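You operate a simulated robot arm through the tools that you are given. There is no shell and no other tool. Be economical: measure what you need, move in short steps, check, and stop when the job is done.

Carry out the task below with a simulated robot arm. There is one attempt and no reset: what you move stays moved.

TASK
Take the blue slip case from the long oak table and leave it on the map of the coast. Then stack the box labelled "string" from the long oak table on top of the box that says "strips".

It is judged by the outcome, as a careful person would: the job done as asked, and still so three seconds after it is handed in. It fails if anything else is knocked over, pushed out of place, dropped, spilled or broken.

THE ROBOT
A 7-joint arm with a two-finger parallel gripper, fixed in place. Base frame: the origin is at the foot of the arm, x ahead of it, y to its left, z up; the work surface is at about z = 0. Lengths are in cm, angles in rad, forces in N, time in s.
With the tool pointing down near the work surface it reaches from about 24 to 62 cm from the base axis. Its first joint turns from -1.152 to 1.152 rad. Payload 2.6 kg.
Tool frame: the origin (TCP) lies between the finger pads and is the grasp point; the fingertips stand 3 cm ahead of it; z points along the fingers, y is the line along which they close. The gripper opens to 9.4 cm. The fingers are 2.8 cm wide and 1 cm thick; the gripper's body (5 by 9.6 cm) begins 5.5 cm behind the TCP.
Orientation is that of the tool frame in the base frame, as a unit quaternion [x, y, z, w]. With the fingers straight down and closing along the base's y, the tool's x points along the base's -x, its y along +y and its z along -z.

THE INTERFACE
- The arm moves only by the tool move_arm. Its argument "deltas" is a list of rows, each a list of 7 numbers: the shift along the tool's x, y, z in units of 30 mm (1.0 is 30 mm), then the turn, a rotation vector about the tool's x, y, z in units of 4 degrees (1.0 is 4 degrees), then the finger opening in cm, from 0 to 9.4. In form: [[tx, ty, tz, rx, ry, rz, claw], ...]. A call has 1 to 20 rows; each row shifts and turns the commanded pose from where the row before left it, along the tool's axes as they then stand. A call with a number of a shift or a turn outside -1 to 1 is refused whole. A row lasts 0.2 s, in which the tool goes at most 5 cm and 0.15 rad; a call with a longer step from one row to the next is refused whole, and so is a gripper value outside its range. A pose out of reach is approached as far as the arm can. The call stops where the force on the tool passes 40 N (or 10 N more than at its start, if that is more) or the arm is blocked; 0.2 s more then pass. The fingers move at their own pace (about 7.2 cm/s each) and stop on an object; they squeeze with about 23 N. The grip force told is the motor's: it shows also when the fingers shut on nothing. Time passes only in rows, and 0.2 s behind the last, so rows that do not move let the fingers close. It gives the time, the measured TCP pose, the force on the tool (base axes), the opening and the grip force at its end, in the units of the frame above (readings bear some noise).
- Cameras (640 x 400 px; columns grow to the right, rows downward): "scene" is fixed at [4.05, 46.01, 54.72]; the picture's right is [-0.59, -0.81, 0.00], its down [-0.60, 0.43, -0.67] and it looks along [0.54, -0.40, -0.74] (base axes); focal length 236 px, centre (320, 200). "wrist" rides on the gripper at [-3.7, 0, -5.8] in the tool frame; the picture's right is [0.00, -1.00, 0.00], its down [0.97, 0.00, -0.24] and it looks along [0.24, 0.00, 0.97] (tool axes); focal length 218 px, centre (320, 200).
- capture(camera): a new picture of that camera. No time passes.
- locate(camera, pixels): for up to 12 pixels [column, row] of the newest picture of that camera ("zoom" is the newest enlarged one), the place [x, y, z] in the base frame of the surface seen there, good to about 0.2 cm, but the place of the scene camera against the robot may be out by one fixed shift of up to 1.2 cm in any direction. No time passes.
- enlarge(camera, box): a new picture of the part [left, top, right, bottom] of that camera's present view, enlarged. No time passes.
- hand_in(): hands the job in; it is judged then, once.

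Work in short steps. Measure before you move; look again where a grasp or a placing could have gone wrong, and mend it. You have 80 turns and 46 pictures in all, the two below and enlarged ones among them. Open the gripper and draw the arm clear of the work before you hand the job in, unless the task says otherwise; then end with one line.

The tools are called after ">>>" as name(argument=value, ...) on one line, values as JSON. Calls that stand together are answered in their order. move_arm: Moves the arm, as the interface text tells. Its arguments: {"type":"object","properties":{"deltas":{"type":"array","items":{"type":"array","items":{"type":"number"}}}},"required":["deltas"]} The other tools are called the same way: capture (camera) takes a picture; locate (camera, pixels) gives the place of the surface under pixels of a picture; enlarge (camera, box) takes an enlarged picture of a part of a camera's view; hand_in () hands the job in.

At the start:

```text
t: 0.0
ee_pos: [38.93, -28.32, 24.76]
ee_rot: [-0.001, 1.0, 0.0, 0.0]
wrist_force: [0.9, 0.7, -0.3]
grip_width: 9.38
gripper_force: 0.1
```

scene: 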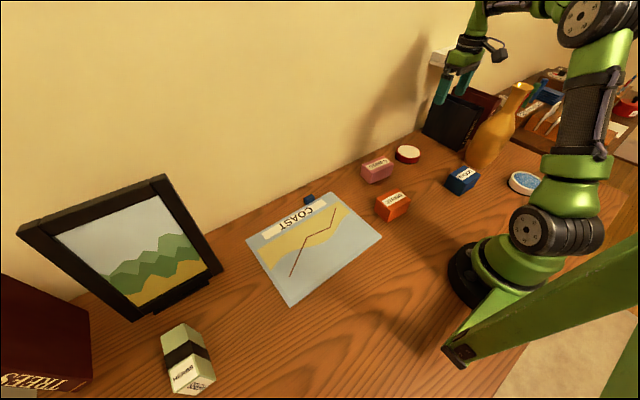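
wrist: 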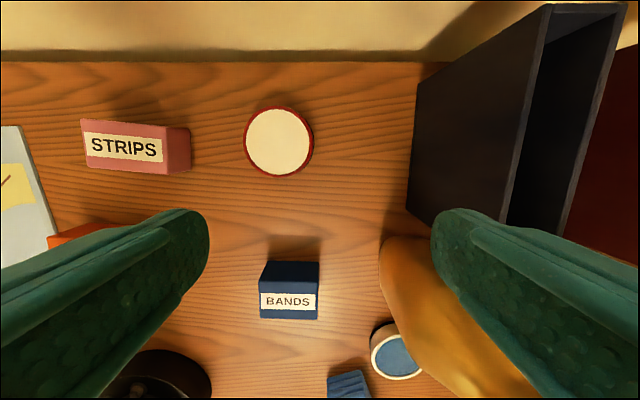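

I enlarge the regions with the boxes and the dark case to identify the objects.

>>> enlarge(camera="scene", box=[340, 60, 560, 230])

>>> enlarge(camera="scene", box=[500, 50, 640, 160])

>>> enlarge(camera="scene", box=[230, 170, 400, 310])

```text
2.35 times, centred on (450, 145) of scene
```

zoom: 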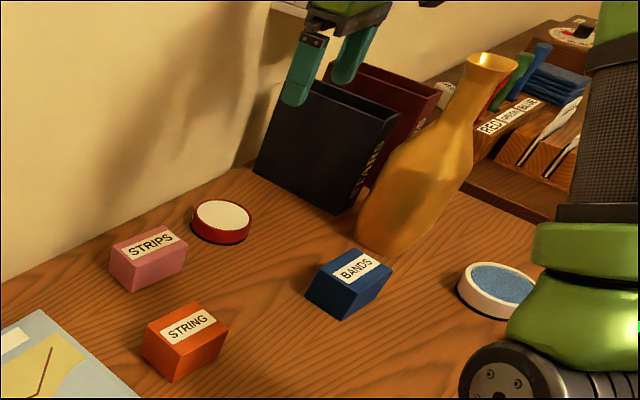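

```text
3.64 times, centred on (570, 105) of scene
```

zoom: 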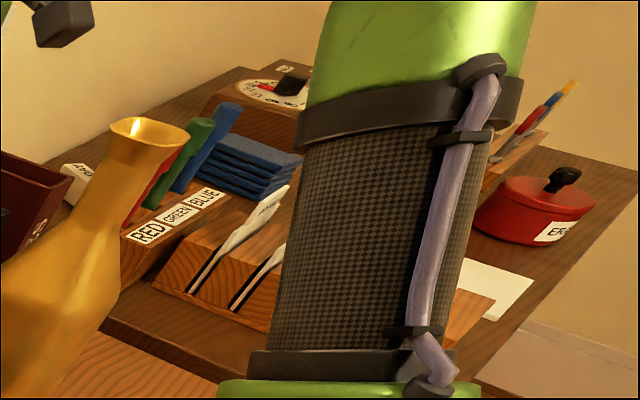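

```text
2.86 times, centred on (315, 240) of scene
```

zoom: 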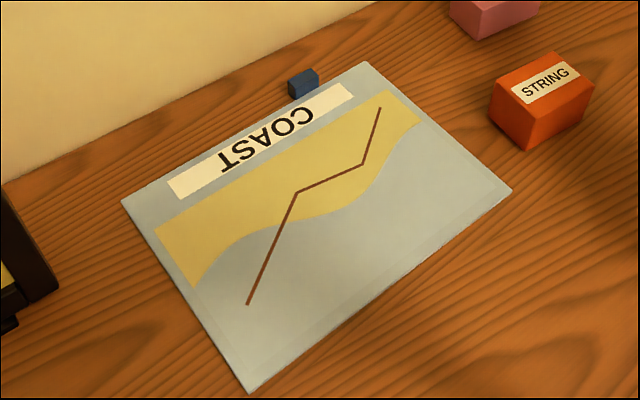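

>>> enlarge(camera="scene", box=[410, 70, 520, 180])

>>> enlarge(camera="wrist", box=[380, 0, 640, 240])

>>> locate(camera="wrist", pixels=[[545, 8], [620, 8], [418, 82], [408, 205], [500, 220], [535, 100], [480, 120], [575, 130], [563, 215], [300, 50], [550, 22], [600, 22]])

>>> locate(camera="scene", pixels=[[250, 242], [329, 194], [380, 238], [292, 305], [308, 199], [391, 192], [410, 207], [376, 205], [363, 168], [388, 159], [379, 183], [407, 149]])

```text
3.64 times, centred on (465, 125) of scene
```

zoom: 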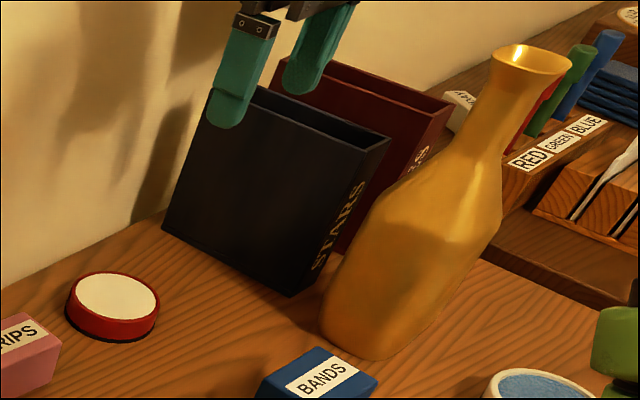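

```text
1.67 times, centred on (510, 120) of wrist
```

zoom: 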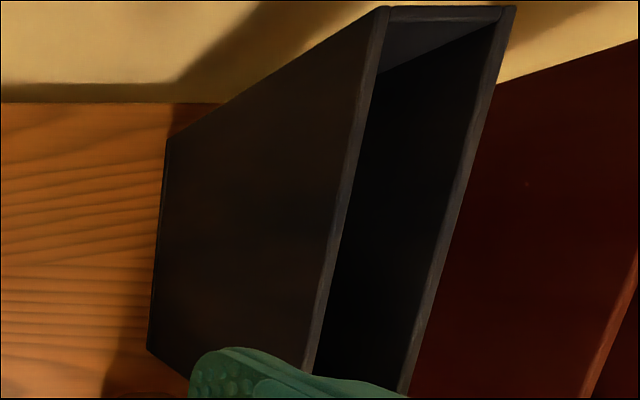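

```text
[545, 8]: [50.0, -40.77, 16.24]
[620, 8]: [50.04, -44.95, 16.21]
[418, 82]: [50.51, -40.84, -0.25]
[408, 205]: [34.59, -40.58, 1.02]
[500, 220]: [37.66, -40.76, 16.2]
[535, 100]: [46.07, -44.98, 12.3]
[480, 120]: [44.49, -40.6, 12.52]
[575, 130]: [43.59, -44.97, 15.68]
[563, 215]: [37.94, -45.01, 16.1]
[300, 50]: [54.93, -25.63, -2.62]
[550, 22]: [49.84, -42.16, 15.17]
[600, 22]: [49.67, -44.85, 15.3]
```

```text
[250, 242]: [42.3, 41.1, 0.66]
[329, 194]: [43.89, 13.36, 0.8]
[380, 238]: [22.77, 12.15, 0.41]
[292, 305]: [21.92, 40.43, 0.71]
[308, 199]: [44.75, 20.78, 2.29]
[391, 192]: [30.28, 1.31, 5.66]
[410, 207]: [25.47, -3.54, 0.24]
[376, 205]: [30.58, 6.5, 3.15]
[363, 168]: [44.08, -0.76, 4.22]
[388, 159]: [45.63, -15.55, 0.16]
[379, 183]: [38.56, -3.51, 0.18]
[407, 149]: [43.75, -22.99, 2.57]
```

I measure the case's gap to the maroon one, the vase, and take a better view from above later.

>>> locate(camera="wrist", pixels=[[612, 90], [600, 160], [632, 60], [385, 250], [430, 240], [440, 330], [480, 380], [290, 300], [400, 350], [278, 140], [120, 150], [135, 125]])

>>> locate(camera="scene", pixels=[[512, 86], [530, 88], [520, 94], [475, 165], [500, 140], [478, 135], [480, 92], [500, 98], [458, 98], [440, 90], [489, 103], [310, 205]])

```text
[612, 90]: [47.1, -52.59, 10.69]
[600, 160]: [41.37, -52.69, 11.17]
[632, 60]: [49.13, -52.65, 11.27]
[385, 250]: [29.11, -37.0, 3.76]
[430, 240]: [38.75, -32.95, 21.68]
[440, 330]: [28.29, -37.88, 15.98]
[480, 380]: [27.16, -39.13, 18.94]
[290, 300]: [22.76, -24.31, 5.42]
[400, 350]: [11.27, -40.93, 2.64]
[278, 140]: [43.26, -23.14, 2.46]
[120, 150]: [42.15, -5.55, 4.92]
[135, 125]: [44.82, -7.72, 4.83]
```

```text
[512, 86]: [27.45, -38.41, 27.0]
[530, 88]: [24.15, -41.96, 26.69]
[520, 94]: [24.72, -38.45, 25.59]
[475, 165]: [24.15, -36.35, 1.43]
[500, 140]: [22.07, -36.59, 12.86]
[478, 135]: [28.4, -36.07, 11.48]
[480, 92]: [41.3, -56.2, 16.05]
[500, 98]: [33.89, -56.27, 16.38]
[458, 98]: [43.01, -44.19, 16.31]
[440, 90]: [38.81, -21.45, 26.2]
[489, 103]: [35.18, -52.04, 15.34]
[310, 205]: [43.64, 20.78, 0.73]
```

Case spans y −45.3…−40.7, top z 16.2, with ~7 cm free on the maroon side. I move above it at (41, −43), gripper open.

>>> move_arm(deltas=[[-0.138, -0.979, 0, 0, 0, 0, 9.4], [-0.138, -0.979, 0, 0, 0, 0, 9.4], [-0.138, -0.979, 0, 0, 0, 0, 9.4], [-0.138, -0.979, 0, 0, 0, 0, 9.4], [-0.138, -0.979, 0, 0, 0, 0, 9.4], [0, 0, 0, 0, 0, 0, 9.4]])

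>>> capture(camera="wrist")

>>> capture(camera="scene")

```text
t: 1.4
ee_pos: [40.7, -40.98, 24.63]
ee_rot: [0.0, 1.0, 0.0, 0.0]
wrist_force: [-0.6, -0.2, -0.5]
grip_width: 9.38
gripper_force: 0.1
out of reach, approached as far as the arm can: row 5
```

```text
38 pictures are left
```

wrist: 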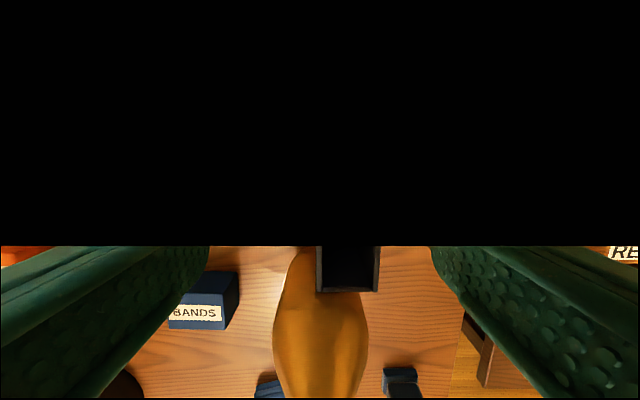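

```text
37 pictures are left
```

scene: 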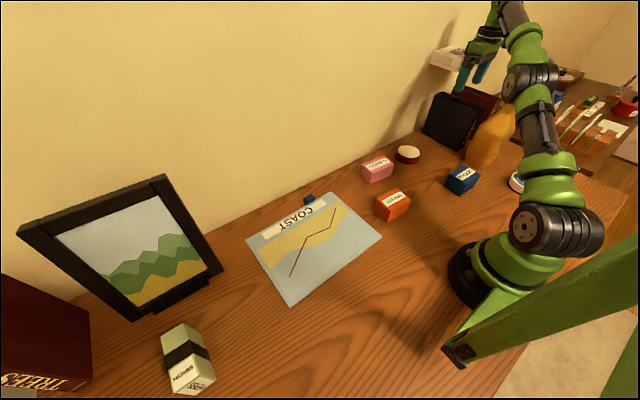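

The top of the wrist view is black: something (a shelf on the wall?) is close. I enlarge the scene there.

>>> enlarge(camera="scene", box=[410, 20, 530, 150])

>>> locate(camera="scene", pixels=[[430, 62], [450, 70], [455, 55], [440, 48], [462, 48], [450, 46], [432, 55], [453, 65], [485, 45], [500, 60], [480, 75], [462, 80]])

>>> locate(camera="wrist", pixels=[[320, 240], [320, 150], [318, 280], [376, 280], [345, 290], [500, 200], [150, 200], [364, 300]])

```text
3.08 times, centred on (470, 85) of scene
```

zoom: 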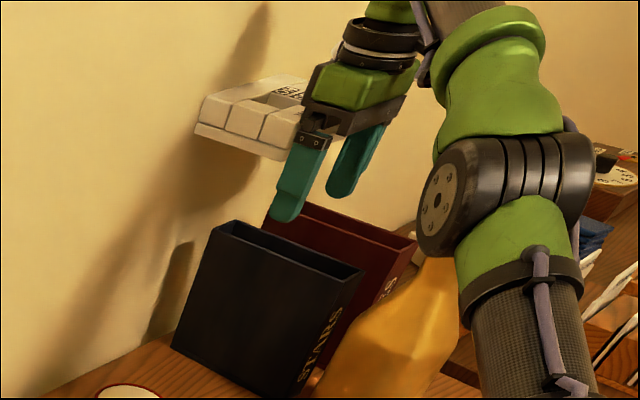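

```text
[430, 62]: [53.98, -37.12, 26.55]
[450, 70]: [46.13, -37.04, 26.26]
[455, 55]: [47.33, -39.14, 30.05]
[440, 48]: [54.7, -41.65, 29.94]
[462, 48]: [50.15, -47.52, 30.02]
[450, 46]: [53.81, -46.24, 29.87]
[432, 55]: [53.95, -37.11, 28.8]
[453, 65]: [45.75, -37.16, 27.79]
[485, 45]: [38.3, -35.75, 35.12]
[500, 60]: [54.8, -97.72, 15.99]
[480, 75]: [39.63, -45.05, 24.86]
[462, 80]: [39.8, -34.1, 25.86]
```

```text
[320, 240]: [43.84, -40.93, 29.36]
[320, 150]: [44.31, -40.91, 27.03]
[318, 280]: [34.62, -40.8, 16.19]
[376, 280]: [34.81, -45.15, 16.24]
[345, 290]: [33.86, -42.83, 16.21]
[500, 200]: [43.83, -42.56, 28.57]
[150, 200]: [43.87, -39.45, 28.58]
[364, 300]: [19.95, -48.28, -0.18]
```

A shelf (z≈26–30, front x≈44) overhangs the case. I back off to x≈37.5 and look to measure its front edge.

>>> move_arm(deltas=[[0.7, 0, 0, 0, 0, 0, 9.4], [0.7, 0, 0, 0, 0, 0, 9.4], [0, 0, 0, 0, 0, 0, 9.4]])

>>> capture(camera="wrist")

```text
t: 2.2
ee_pos: [36.53, -40.98, 24.89]
ee_rot: [0.0, 1.0, 0.0, 0.0]
wrist_force: [-0.1, -0.2, 0.1]
grip_width: 9.39
gripper_force: 0.1
```

```text
35 pictures are left
```

wrist: 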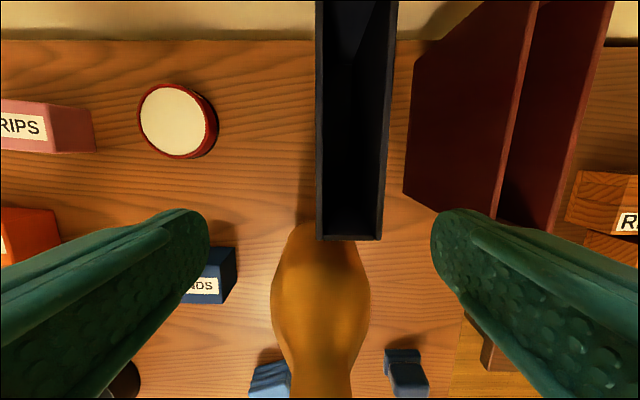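

>>> locate(camera="wrist", pixels=[[320, 150], [385, 150], [318, 236], [380, 237], [350, 238], [412, 150], [350, 100], [355, 210], [375, 200], [323, 200], [330, 40], [388, 40]])

```text
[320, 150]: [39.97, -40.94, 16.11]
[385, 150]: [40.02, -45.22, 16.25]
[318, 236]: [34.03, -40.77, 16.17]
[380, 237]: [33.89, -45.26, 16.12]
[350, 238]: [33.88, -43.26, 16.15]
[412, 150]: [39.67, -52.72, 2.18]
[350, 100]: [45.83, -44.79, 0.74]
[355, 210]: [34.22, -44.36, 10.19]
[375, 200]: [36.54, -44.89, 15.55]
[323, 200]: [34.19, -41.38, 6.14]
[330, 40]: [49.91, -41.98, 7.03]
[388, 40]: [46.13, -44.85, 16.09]
```

Case centre is (42.0, −43.0), shelf front x≈43.9, underside z≈27. I go to (39.3, −43.0) and descend to z≈13.

>>> move_arm(deltas=[[0, 0, 0.75, 0, 0, 0, 9.4], [0, 0, 0.75, 0, 0, 0, 9.4], [-0.46, -0.337, 0, 0, 0, 0, 9.4], [-0.46, -0.337, 0, 0, 0, 0, 9.4], [0, 0, 0, 0, 0, 0, 9.4]])

```text
t: 3.4
ee_pos: [39.35, -42.9, 20.21]
ee_rot: [0.0, 1.0, 0.0, 0.0]
wrist_force: [0.4, -0.3, 0.3]
grip_width: 9.4
gripper_force: 0.1
```

>>> move_arm(deltas=[[0, -0.03, 0.8, 0, 0, 0, 9.4], [0, 0, 0.8, 0, 0, 0, 9.4], [0, 0, 0.8, 0, 0, 0, 9.4], [0, 0, 0, 0, 0, 0, 9.4]])

>>> capture(camera="scene")

>>> capture(camera="wrist")

```text
t: 4.4
ee_pos: [39.32, -43.08, 13.04]
ee_rot: [0.0, 1.0, 0.0, 0.001]
wrist_force: [0.5, 0.5, -0.1]
grip_width: 9.41
gripper_force: 0.0
```

```text
34 pictures are left
```

scene: 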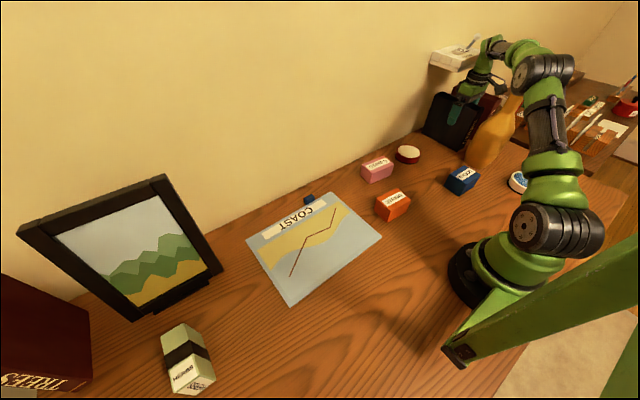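

```text
33 pictures are left
```

wrist: 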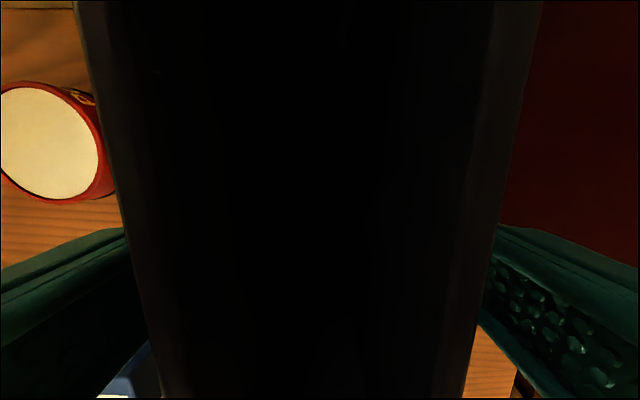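

Fingers straddle the case. I close.

>>> move_arm(deltas=[[0, 0, 0, 0, 0, 0, 3], [0, 0, 0, 0, 0, 0, 3], [0, 0, 0, 0, 0, 0, 3], [0, 0, 0, 0, 0, 0, 3]])

```text
t: 5.4
ee_pos: [39.43, -43.15, 12.97]
ee_rot: [0.0, 1.0, 0.001, 0.0]
wrist_force: [0.1, 0.4, 0.9]
grip_width: 5.12
gripper_force: 22.8
```

Gripped at 5.1 cm with 23 N. Lift 7 cm straight up (top stays below 27).

>>> move_arm(deltas=[[0, 0, -0.3, 0, 0, 0, 3], [0, 0, -0.5, 0, 0, 0, 3], [0, 0, -0.5, 0, 0, 0, 3], [0, 0, -0.5, 0, 0, 0, 3], [0, 0, -0.5, 0, 0, 0, 3], [0, 0, 0, 0, 0, 0, 3]])

>>> enlarge(camera="scene", box=[400, 20, 530, 180])

```text
t: 6.8
ee_pos: [39.26, -43.19, 19.91]
ee_rot: [0.0, 1.0, -0.001, 0.0]
wrist_force: [-0.7, 1.0, -1.4]
grip_width: 5.12
gripper_force: 23.3
```

```text
2.50 times, centred on (465, 100) of scene
```

zoom: 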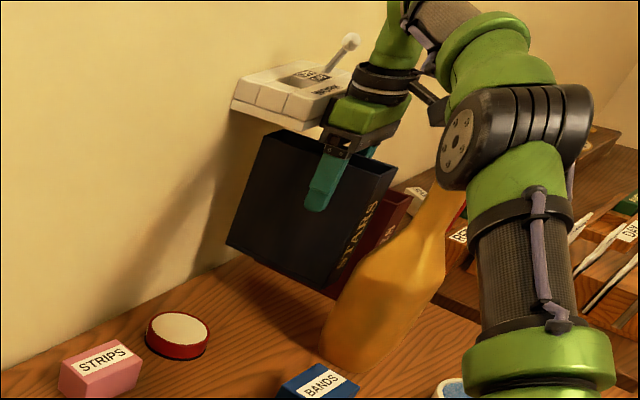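

Case lifted level. I carry it along +y out from under the shelf.

>>> move_arm(deltas=[[0, 0.4, 0, 0, 0, 0, 3], [0, 0.7, 0, 0, 0, 0, 3], [0, 0.7, 0, 0, 0, 0, 3], [0, 0.7, 0, 0, 0, 0, 3], [0, 0.7, 0, 0, 0, 0, 3], [0, 0.7, 0, 0, 0, 0, 3], [0, 0.7, 0, 0, 0, 0, 3], [0, 0.7, 0, 0, 0, 0, 3], [0, 0.4, 0, 0, 0, 0, 3], [0, 0, 0, 0, 0, 0, 3]])

>>> capture(camera="scene")

```text
t: 9.0
ee_pos: [39.33, -25.91, 19.86]
ee_rot: [0.001, 1.0, 0.0, 0.0]
wrist_force: [-0.1, 0.6, -2.4]
grip_width: 5.13
gripper_force: 23.3
```

```text
31 pictures are left
```

scene: 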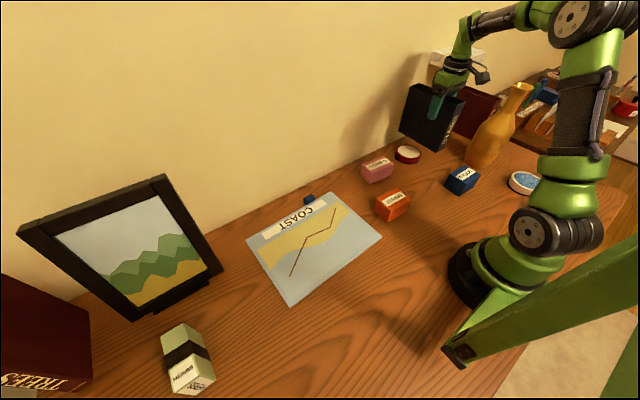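

Raising a bit and carrying on to the map.

>>> move_arm(deltas=[[0, 0.3, -0.6, 0, 0, 0, 3], [0, 0.7, -0.6, 0, 0, 0, 3], [0, 0.85, 0, 0, 0, 0, 3], [0, 0.85, 0, 0, 0, 0, 3], [0, 0.85, 0, 0, 0, 0, 3], [0, 0.85, 0, 0, 0, 0, 3], [0, 0.85, 0, 0, 0, 0, 3], [0, 0.85, 0, 0, 0, 0, 3], [0.2, 0.9, 0, 0, 0, 0, 3], [0.2, 0.9, 0, 0, 0, 0, 3], [0.2, 0.9, 0, 0, 0, 0, 3], [0.3, 0.9, 0, 0, 0, 0, 3], [0.3, 0.9, 0, 0, 0, 0, 3], [0.3, 0.9, 0, 0, 0, 0, 3], [0.3, 0.9, 0, 0, 0, 0, 3], [0.3, 0.9, 0, 0, 0, 0, 3], [0.3, 0.9, 0, 0, 0, 0, 3], [0.3, 0.9, 0, 0, 0, 0, 3], [0.3, 0.7, 0, 0, 0, 0, 3], [0, 0.4, 0, 0, 0, 0, 3]])

>>> capture(camera="scene")

>>> capture(camera="wrist")

```text
t: 13.2
ee_pos: [30.28, 22.7, 23.54]
ee_rot: [0.001, 1.0, 0.0, 0.0]
wrist_force: [0.1, 0.4, -3.2]
grip_width: 5.11
gripper_force: 23.1
```

```text
30 pictures are left
```

scene: 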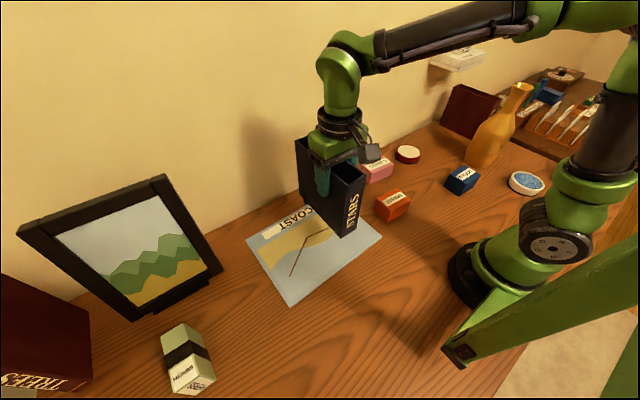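

```text
29 pictures are left
```

wrist: 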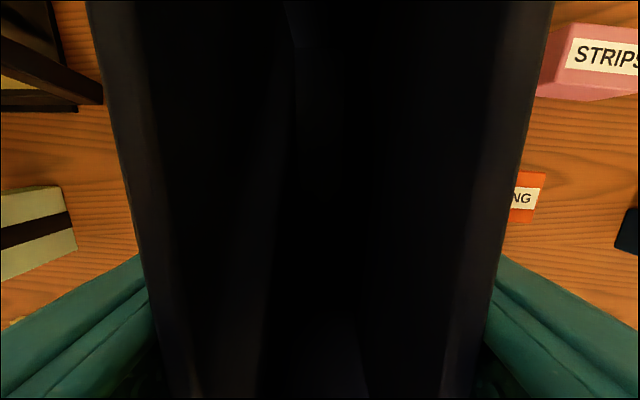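

Move +y 4.3 to the map centre, then descend to just above contact.

>>> move_arm(deltas=[[0, 0.7, 0, 0, 0, 0, 3], [0, 0.73, 0, 0, 0, 0, 3], [0, 0, 0.5, 0, 0, 0, 3], [0, 0, 0.7, 0, 0, 0, 3], [0, 0, 0.7, 0, 0, 0, 3], [0, 0, 0.6, 0, 0, 0, 3], [0, 0, 0.4, 0, 0, 0, 3], [0, 0, 0, 0, 0, 0, 3]])

>>> enlarge(camera="scene", box=[220, 130, 400, 310])

```text
t: 15.0
ee_pos: [30.26, 26.98, 14.83]
ee_rot: [0.0, 1.0, 0.001, 0.0]
wrist_force: [-0.8, 0.2, -3.0]
grip_width: 5.11
gripper_force: 22.9
```

```text
2.22 times, centred on (310, 220) of scene
```

zoom: 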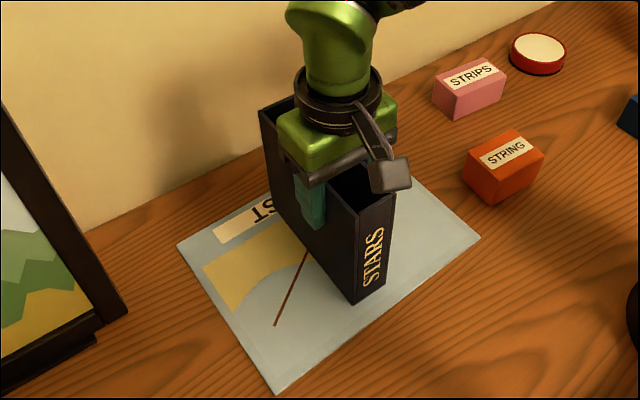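

Well over the map. Lower in small steps to contact.

>>> move_arm(deltas=[[0, 0, 0.1, 0, 0, 0, 3], [0, 0, 0.1, 0, 0, 0, 3], [0, 0, 0.07, 0, 0, 0, 3], [0, 0, 0.05, 0, 0, 0, 3], [0, 0, 0.05, 0, 0, 0, 3], [0, 0, 0, 0, 0, 0, 3]])

```text
t: 16.4
ee_pos: [30.23, 26.94, 13.8]
ee_rot: [0.001, 1.0, 0.001, 0.0]
wrist_force: [0.4, -0.1, -2.3]
grip_width: 5.12
gripper_force: 22.7
```

>>> move_arm(deltas=[[0, 0, 0.04, 0, 0, 0, 3], [0, 0, 0.04, 0, 0, 0, 3], [0, 0, 0.04, 0, 0, 0, 3], [0, 0, 0, 0, 0, 0, 3]])

```text
t: 17.4
ee_pos: [30.23, 26.91, 13.47]
ee_rot: [0.0, 1.0, 0.001, 0.001]
wrist_force: [-4.3, -3.2, 16.6]
grip_width: 5.15
gripper_force: 23.1
```

Contact (16 N up). Release slowly and rise.

>>> move_arm(deltas=[[0, 0, -0.03, 0, 0, 0, 4.8], [0, 0, 0, 0, 0, 0, 6], [0, 0, 0, 0, 0, 0, 9.4], [0, 0, 0, 0, 0, 0, 9.4], [0, 0, 0, 0, 0, 0, 9.4]])

>>> capture(camera="wrist")

```text
t: 18.6
ee_pos: [30.33, 27.0, 13.37]
ee_rot: [0.0, 1.0, 0.0, 0.0]
wrist_force: [0.4, 0.3, 0.7]
grip_width: 9.4
gripper_force: 0.0
```

```text
27 pictures are left
```

wrist: 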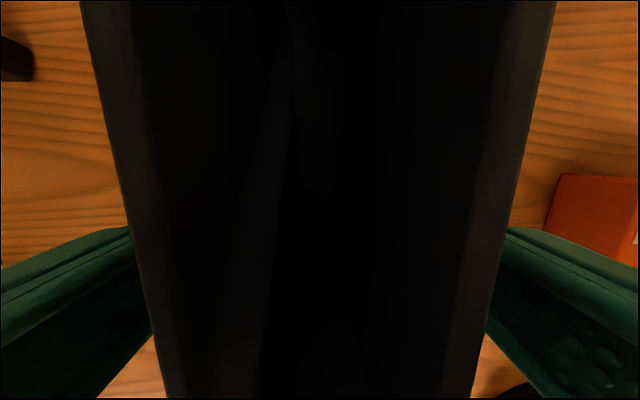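

>>> move_arm(deltas=[[0, 0, -0.4, 0, 0, 0, 9.4], [0, 0, -0.8, 0, 0, 0, 9.4], [0, 0, -0.8, 0, 0, 0, 9.4], [0, 0, -0.8, 0, 0, 0, 9.4], [0, 0, -0.8, 0, 0, 0, 9.4], [0, -0.8, 0, 0, 0, 0, 9.4], [0, -1, 0, 0, 0, 0, 9.4], [0, -1, 0, 0, 0, 0, 9.4], [0, -1, 0, 0, 0, 0, 9.4], [0, -1, 0, 0, 0, 0, 9.4], [0, -1, 0, 0, 0, 0, 9.4], [0, -1, 0, 0, 0, 0, 9.4], [0, -1, 0, 0, 0, 0, 9.4], [0, -0.5, 0, 0, 0, 0, 9.4], [0, 0, 0, 0, 0, 0, 9.4]])

>>> capture(camera="wrist")

>>> capture(camera="scene")

```text
t: 21.8
ee_pos: [30.33, 1.86, 24.24]
ee_rot: [0.0, 1.0, 0.0, 0.0]
wrist_force: [0.0, -1.2, 0.2]
grip_width: 9.4
gripper_force: 0.1
```

```text
26 pictures are left
```

wrist: 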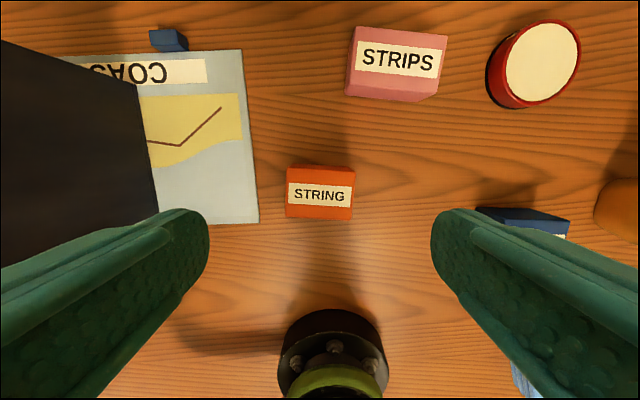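

```text
25 pictures are left
```

scene: 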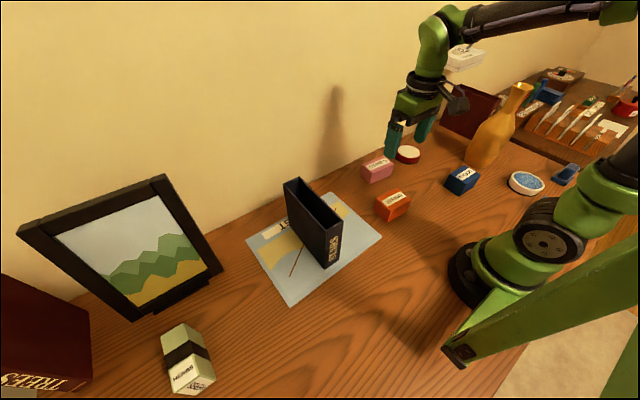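

The case stands on the map. Now I measure the string and strips boxes from the wrist view.

>>> enlarge(camera="wrist", box=[260, 0, 480, 240])

>>> locate(camera="wrist", pixels=[[290, 184], [351, 187], [351, 217], [289, 214], [290, 169], [350, 170], [361, 30], [445, 38], [440, 88], [352, 95], [400, 60], [320, 195]])

```text
1.67 times, centred on (370, 120) of wrist
```

zoom: 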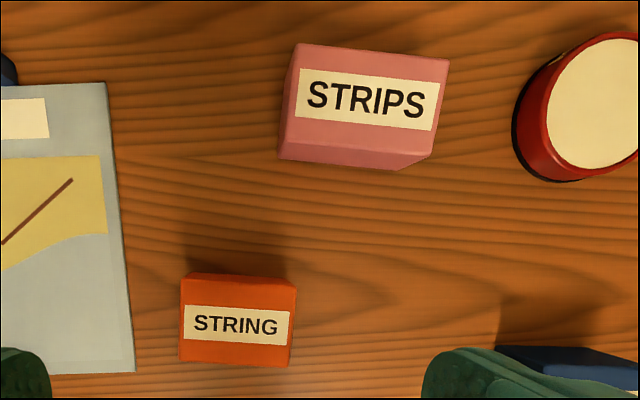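

```text
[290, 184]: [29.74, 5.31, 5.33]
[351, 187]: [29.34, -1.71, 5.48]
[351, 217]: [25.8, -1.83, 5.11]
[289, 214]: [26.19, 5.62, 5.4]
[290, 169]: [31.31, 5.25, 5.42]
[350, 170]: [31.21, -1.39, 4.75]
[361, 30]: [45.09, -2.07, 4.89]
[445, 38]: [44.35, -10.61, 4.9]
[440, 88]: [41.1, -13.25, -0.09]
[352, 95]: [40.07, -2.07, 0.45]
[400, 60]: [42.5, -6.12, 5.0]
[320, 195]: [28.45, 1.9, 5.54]
```

>>> locate(camera="zoom", pixels=[[184, 288], [293, 292], [288, 362], [183, 356], [190, 276], [294, 284], [299, 48], [446, 64], [433, 150], [285, 140], [400, 166], [283, 157]])

```text
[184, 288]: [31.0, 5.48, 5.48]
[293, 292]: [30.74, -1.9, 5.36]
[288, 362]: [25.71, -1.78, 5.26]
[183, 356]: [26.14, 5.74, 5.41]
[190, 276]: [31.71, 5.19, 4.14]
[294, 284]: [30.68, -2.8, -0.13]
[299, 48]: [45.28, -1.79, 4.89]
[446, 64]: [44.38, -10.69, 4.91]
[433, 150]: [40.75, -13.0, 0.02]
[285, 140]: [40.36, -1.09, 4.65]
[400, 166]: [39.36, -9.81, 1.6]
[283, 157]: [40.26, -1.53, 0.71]
```

String box: centre (28.4, 1.9), 7.5 cm along y, top z 5.4, yaw about −2°. Strips: centre ≈(42.4, −5.9), top 4.9, yaw about −6°. I move above string with slight turn and descend to z≈10.

>>> move_arm(deltas=[[0.643, 0, 0, 0, 0, 0, 9.4], [0, 0, 0.7, 0, 0, 0.5, 9.4], [0, 0, 0.9, 0, 0, 0, 9.4], [0, 0, 0.9, 0, 0, 0, 9.4], [0, 0, 0.9, 0, 0, 0, 9.4], [0, 0, 0.9, 0, 0, 0, 9.4], [0, 0, 0.4, 0, 0, 0, 9.4], [0, 0, 0, 0, 0, 0, 9.4]])

>>> capture(camera="wrist")

```text
t: 23.6
ee_pos: [28.32, 2.01, 10.33]
ee_rot: [0.017, 1.0, -0.001, 0.0]
wrist_force: [-0.1, 0.3, -1.5]
grip_width: 9.38
gripper_force: 0.1
```

```text
23 pictures are left
```

wrist: 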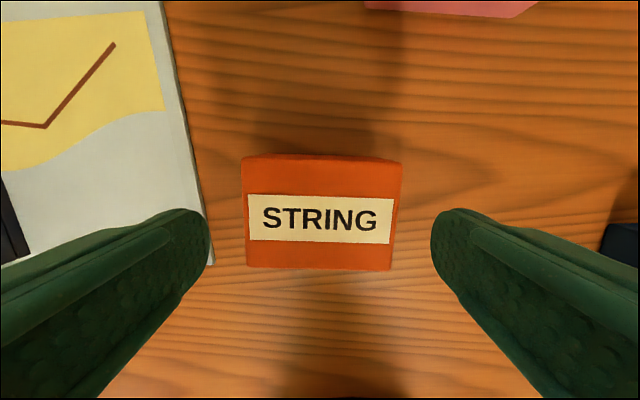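

>>> locate(camera="wrist", pixels=[[246, 170], [398, 174], [390, 266], [249, 263], [320, 220], [186, 150]])

```text
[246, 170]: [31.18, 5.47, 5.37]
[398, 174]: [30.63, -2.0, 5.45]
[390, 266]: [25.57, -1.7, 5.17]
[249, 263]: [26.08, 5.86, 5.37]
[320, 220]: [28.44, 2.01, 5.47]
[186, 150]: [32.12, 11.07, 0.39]
```

Box yaw is about −4°; add 2° and descend to z≈3.7.

>>> move_arm(deltas=[[0, -0.02, 0.6, 0, 0, 0.5, 9.4], [0, 0, 0.8, 0, 0, 0, 9.4], [0, 0, 0.6, 0, 0, 0, 9.4], [0, 0, 0.2, 0, 0, 0, 9.4], [0, 0, 0, 0, 0, 0, 9.4]])

>>> capture(camera="wrist")

```text
t: 24.8
ee_pos: [28.36, 2.0, 3.64]
ee_rot: [0.035, 0.999, 0.001, 0.0]
wrist_force: [-0.2, 0.6, 0.2]
grip_width: 9.41
gripper_force: 0.0
```

```text
22 pictures are left
```

wrist: 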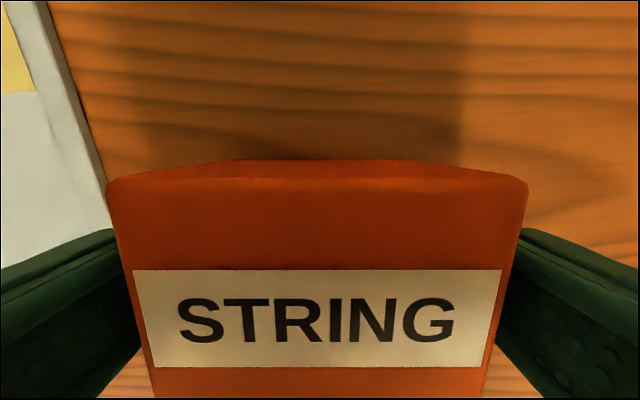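

Aligned between the fingers. Close and lift.

>>> move_arm(deltas=[[0, 0, 0, 0, 0, 0, 6], [0, 0, 0, 0, 0, 0, 6], [0, 0, 0, 0, 0, 0, 6], [0, 0, -0.3, 0, 0, 0, 6], [0, 0, -0.8, 0, 0, 0, 6], [0, 0, -0.9, 0, 0, 0, 6], [0, 0, -0.9, 0, 0, 0, 6], [0, 0, -0.6, 0, 0, 0, 6], [0, 0, 0, 0, 0, 0, 6]])

>>> capture(camera="wrist")

```text
t: 26.8
ee_pos: [28.42, 1.9, 14.07]
ee_rot: [0.035, 0.999, 0.0, -0.001]
wrist_force: [-0.2, 0.4, -0.9]
grip_width: 7.91
gripper_force: 22.8
```

```text
21 pictures are left
```

wrist: 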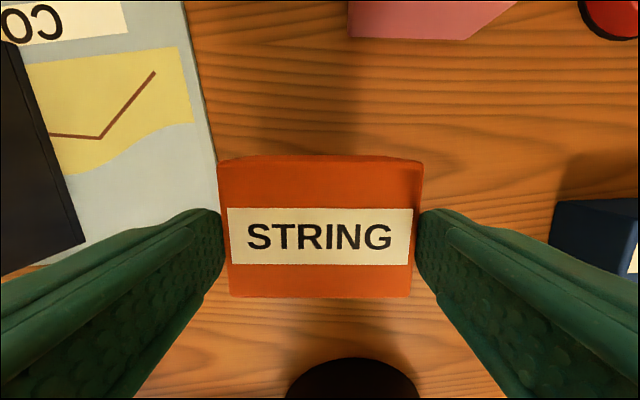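

Held squarely. Move toward the strips box for a close look from (38, −5.5).

>>> move_arm(deltas=[[-0.5, -0.33, 0, 0, 0, 0, 6], [-0.8, -0.53, 0, 0, 0, 0, 6], [-0.8, -0.53, 0, 0, 0, 0, 6], [-0.8, -0.53, 0, 0, 0, 0, 6], [-0.465, -0.316, 0, 0, 0, 0, 6], [0, 0, 0, 0, 0, 0, 6]])

>>> capture(camera="wrist")

```text
t: 28.2
ee_pos: [37.96, -5.52, 13.96]
ee_rot: [0.035, 0.999, 0.0, 0.0]
wrist_force: [0.1, 0.2, -1.6]
grip_width: 7.93
gripper_force: 23.1
```

```text
20 pictures are left
```

wrist: 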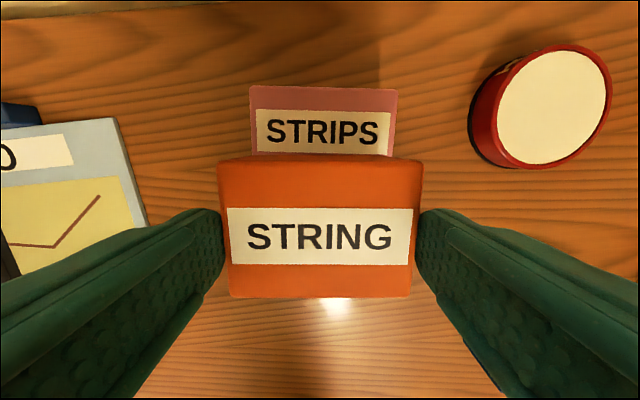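

>>> locate(camera="wrist", pixels=[[252, 89], [396, 93], [253, 148], [391, 153], [320, 91], [258, 112], [391, 117], [220, 170], [419, 172], [409, 294], [232, 292]])

```text
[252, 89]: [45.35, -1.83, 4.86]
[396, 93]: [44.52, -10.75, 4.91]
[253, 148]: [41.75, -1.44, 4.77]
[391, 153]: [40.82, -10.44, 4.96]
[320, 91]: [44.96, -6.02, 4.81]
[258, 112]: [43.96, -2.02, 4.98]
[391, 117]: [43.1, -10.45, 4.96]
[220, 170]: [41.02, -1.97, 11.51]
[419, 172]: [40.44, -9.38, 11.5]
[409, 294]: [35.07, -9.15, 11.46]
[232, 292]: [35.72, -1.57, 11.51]
```

The string box's top reads z 11.5 — lower than expected relative to the grip. I check with the scene camera.

>>> enlarge(camera="scene", box=[330, 90, 450, 210])

```text
3.33 times, centred on (390, 150) of scene
```

zoom: 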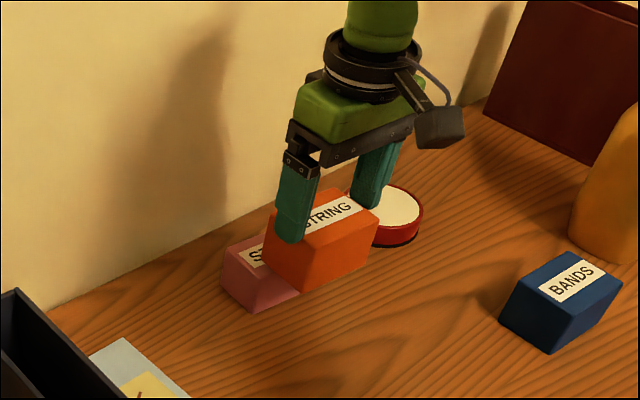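

The box hangs low in the fingers (slipped ~4 cm while lifting) but is level, stable, and its bottom (z≈6.1) clears the strips top (4.9). I move slowly over the strips centre (42.45, −6.0), turning 1.3°.

>>> move_arm(deltas=[[-0.1, -0.003, 0, 0, 0, 0.03, 6], [-0.2, -0.01, 0, 0, 0, 0.06, 6], [-0.25, -0.01, 0, 0, 0, 0.06, 6], [-0.25, -0.01, 0, 0, 0, 0.06, 6], [-0.25, -0.01, 0, 0, 0, 0.06, 6], [-0.2, -0.01, 0, 0, 0, 0.06, 6], [-0.15, -0.01, 0, 0, 0, 0, 6], [-0.09, 0, 0, 0, 0, 0, 6], [0, 0, 0, 0, 0, 0, 6]])

>>> capture(camera="wrist")

>>> enlarge(camera="scene", box=[330, 90, 450, 210])

```text
t: 30.2
ee_pos: [42.45, -6.03, 14.06]
ee_rot: [0.045, 0.999, 0.0, 0.0]
wrist_force: [0.4, 0.2, -1.4]
grip_width: 7.96
gripper_force: 22.4
```

```text
18 pictures are left
```

wrist: 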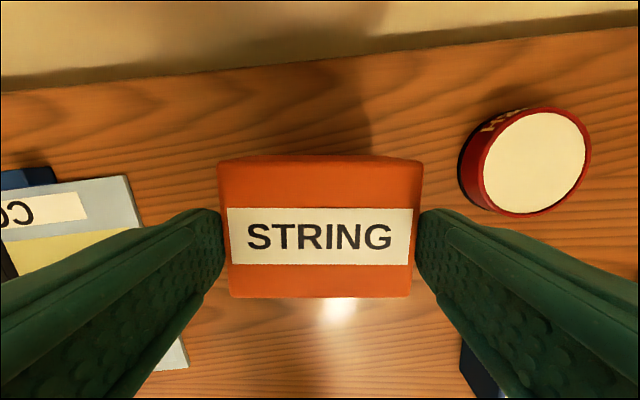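

```text
3.33 times, centred on (390, 150) of scene
```

zoom: 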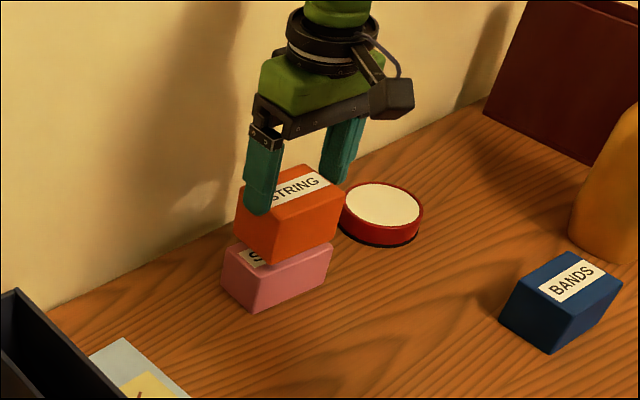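

Stable and above the strips box with ~1.2 cm gap. Lower slowly to contact.

>>> move_arm(deltas=[[0, 0, 0.08, 0, 0, 0, 6], [0, 0, 0.1, 0, 0, 0, 6], [0, 0, 0.08, 0, 0, 0, 6], [0, 0, 0.05, 0, 0, 0, 6], [0, 0, 0, 0, 0, 0, 6]])

>>> enlarge(camera="scene", box=[330, 90, 450, 210])

```text
t: 31.4
ee_pos: [42.45, -5.92, 13.07]
ee_rot: [0.046, 0.999, 0.001, 0.0]
wrist_force: [-0.6, -0.3, -0.4]
grip_width: 7.92
gripper_force: 22.5
```

```text
3.33 times, centred on (390, 150) of scene
```

zoom: 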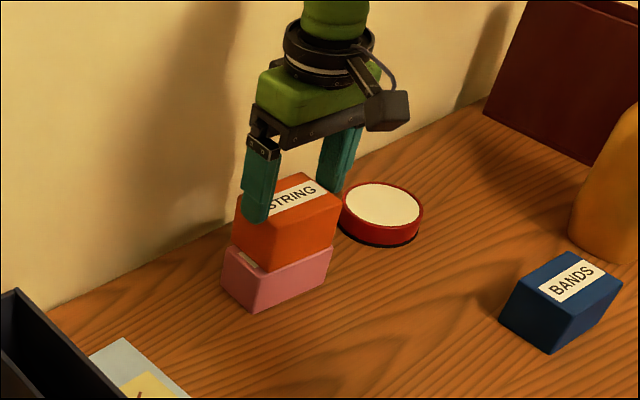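

>>> move_arm(deltas=[[0, 0, 0.03, 0, 0, 0, 6], [0, 0, 0.03, 0, 0, 0, 6], [0, 0, 0.02, 0, 0, 0, 6], [0, 0, 0, 0, 0, 0, 6]])

>>> capture(camera="wrist")

>>> locate(camera="wrist", pixels=[[225, 175], [414, 175], [405, 290], [236, 288], [320, 235]])

```text
t: 32.4
ee_pos: [42.38, -5.96, 12.91]
ee_rot: [0.046, 0.999, 0.0, 0.0]
wrist_force: [0.9, 1.2, -1.3]
grip_width: 7.95
gripper_force: 22.6
```

```text
15 pictures are left
```

wrist: 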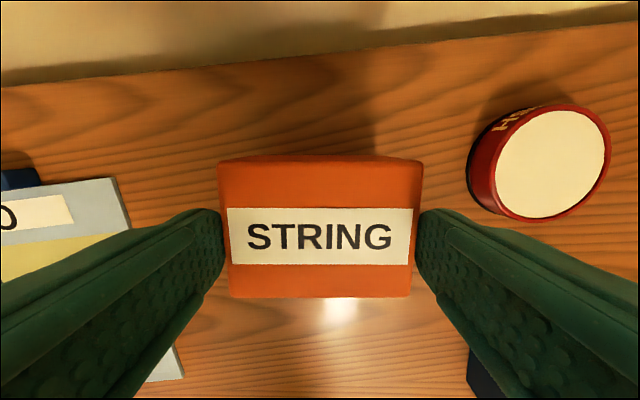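

```text
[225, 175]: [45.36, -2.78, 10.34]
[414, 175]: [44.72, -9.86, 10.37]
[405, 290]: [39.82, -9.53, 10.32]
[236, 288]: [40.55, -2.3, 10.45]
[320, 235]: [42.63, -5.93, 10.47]
```

Top at 10.4; resting height ≈10.3. A few more fine steps.

>>> move_arm(deltas=[[0, 0, 0.02, 0, 0, 0, 6], [0, 0, 0.02, 0, 0, 0, 6], [0, 0, 0.02, 0, 0, 0, 6], [0, 0, 0, 0, 0, 0, 6]])

```text
t: 33.4
ee_pos: [42.4, -5.96, 12.83]
ee_rot: [0.047, 0.999, 0.001, 0.001]
wrist_force: [-4.9, -0.1, 17.1]
grip_width: 7.95
gripper_force: 23.2
```

Contact (17 N up). Ease up slightly and open.

>>> move_arm(deltas=[[0, 0, -0.03, 0, 0, 0, 7.6], [0, 0, 0, 0, 0, 0, 8.3], [0, 0, 0, 0, 0, 0, 9.4], [0, 0, 0, 0, 0, 0, 9.4], [0, 0, 0, 0, 0, 0, 9.4]])

>>> enlarge(camera="scene", box=[330, 90, 450, 210])

```text
t: 34.6
ee_pos: [42.36, -5.98, 12.72]
ee_rot: [0.046, 0.999, 0.0, 0.0]
wrist_force: [-0.3, 0.1, 0.5]
grip_width: 9.4
gripper_force: 0.0
```

```text
3.33 times, centred on (390, 150) of scene
```

zoom: 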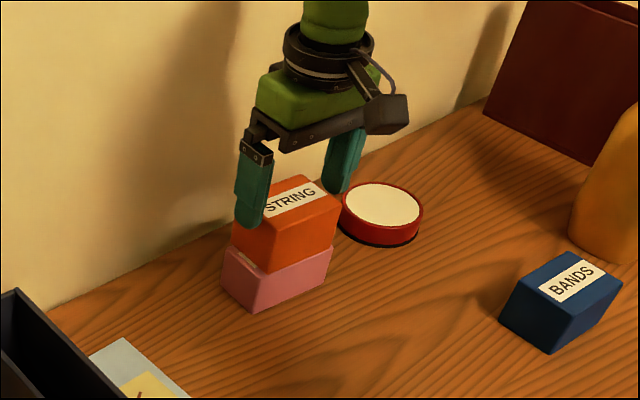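

Released and stable. Withdraw straight up and back.

>>> move_arm(deltas=[[0, 0, -0.3, 0, 0, 0, 9.4], [0, 0, -0.7, 0, 0, 0, 9.4], [0, 0, -0.8, 0, 0, 0, 9.4], [0, 0, -0.8, 0, 0, 0, 9.4], [0, 0, -0.8, 0, 0, 0, 9.4], [0.7, 0, 0, 0, 0, 0, 9.4], [0.8, 0, 0, 0, 0, 0, 9.4], [0.8, 0, 0, 0, 0, 0, 9.4], [0, 0, 0, 0, 0, 0, 9.4], [0, 0, 0, 0, 0, 0, 9.4]])

>>> capture(camera="scene")

>>> capture(camera="wrist")

```text
t: 36.8
ee_pos: [35.69, -5.47, 23.07]
ee_rot: [0.047, 0.999, 0.0, 0.0]
wrist_force: [-0.1, -0.5, -0.1]
grip_width: 9.37
gripper_force: 0.0
```

```text
13 pictures are left
```

scene: 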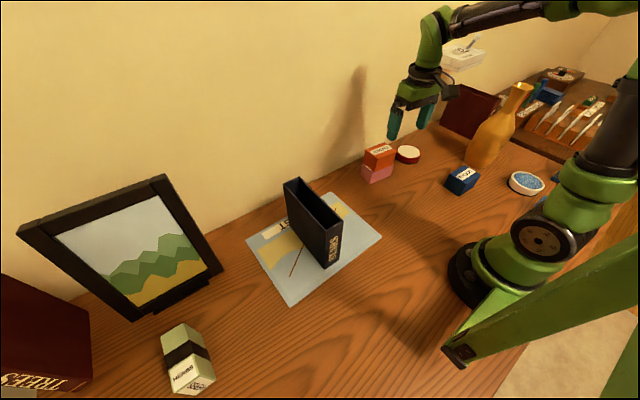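

```text
12 pictures are left
```

wrist: 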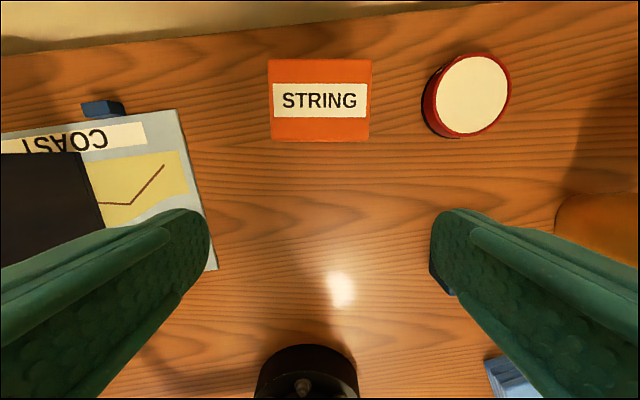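

The case stands on the map and the string box sits squarely on the strips box; nothing else appears disturbed. Handing in.

>>> hand_in()

```text
The job is handed in.
```

The blue slip case is standing on the map of the coast, the "string" box is on top of the "strips" box, and the arm is clear with its gripper open.
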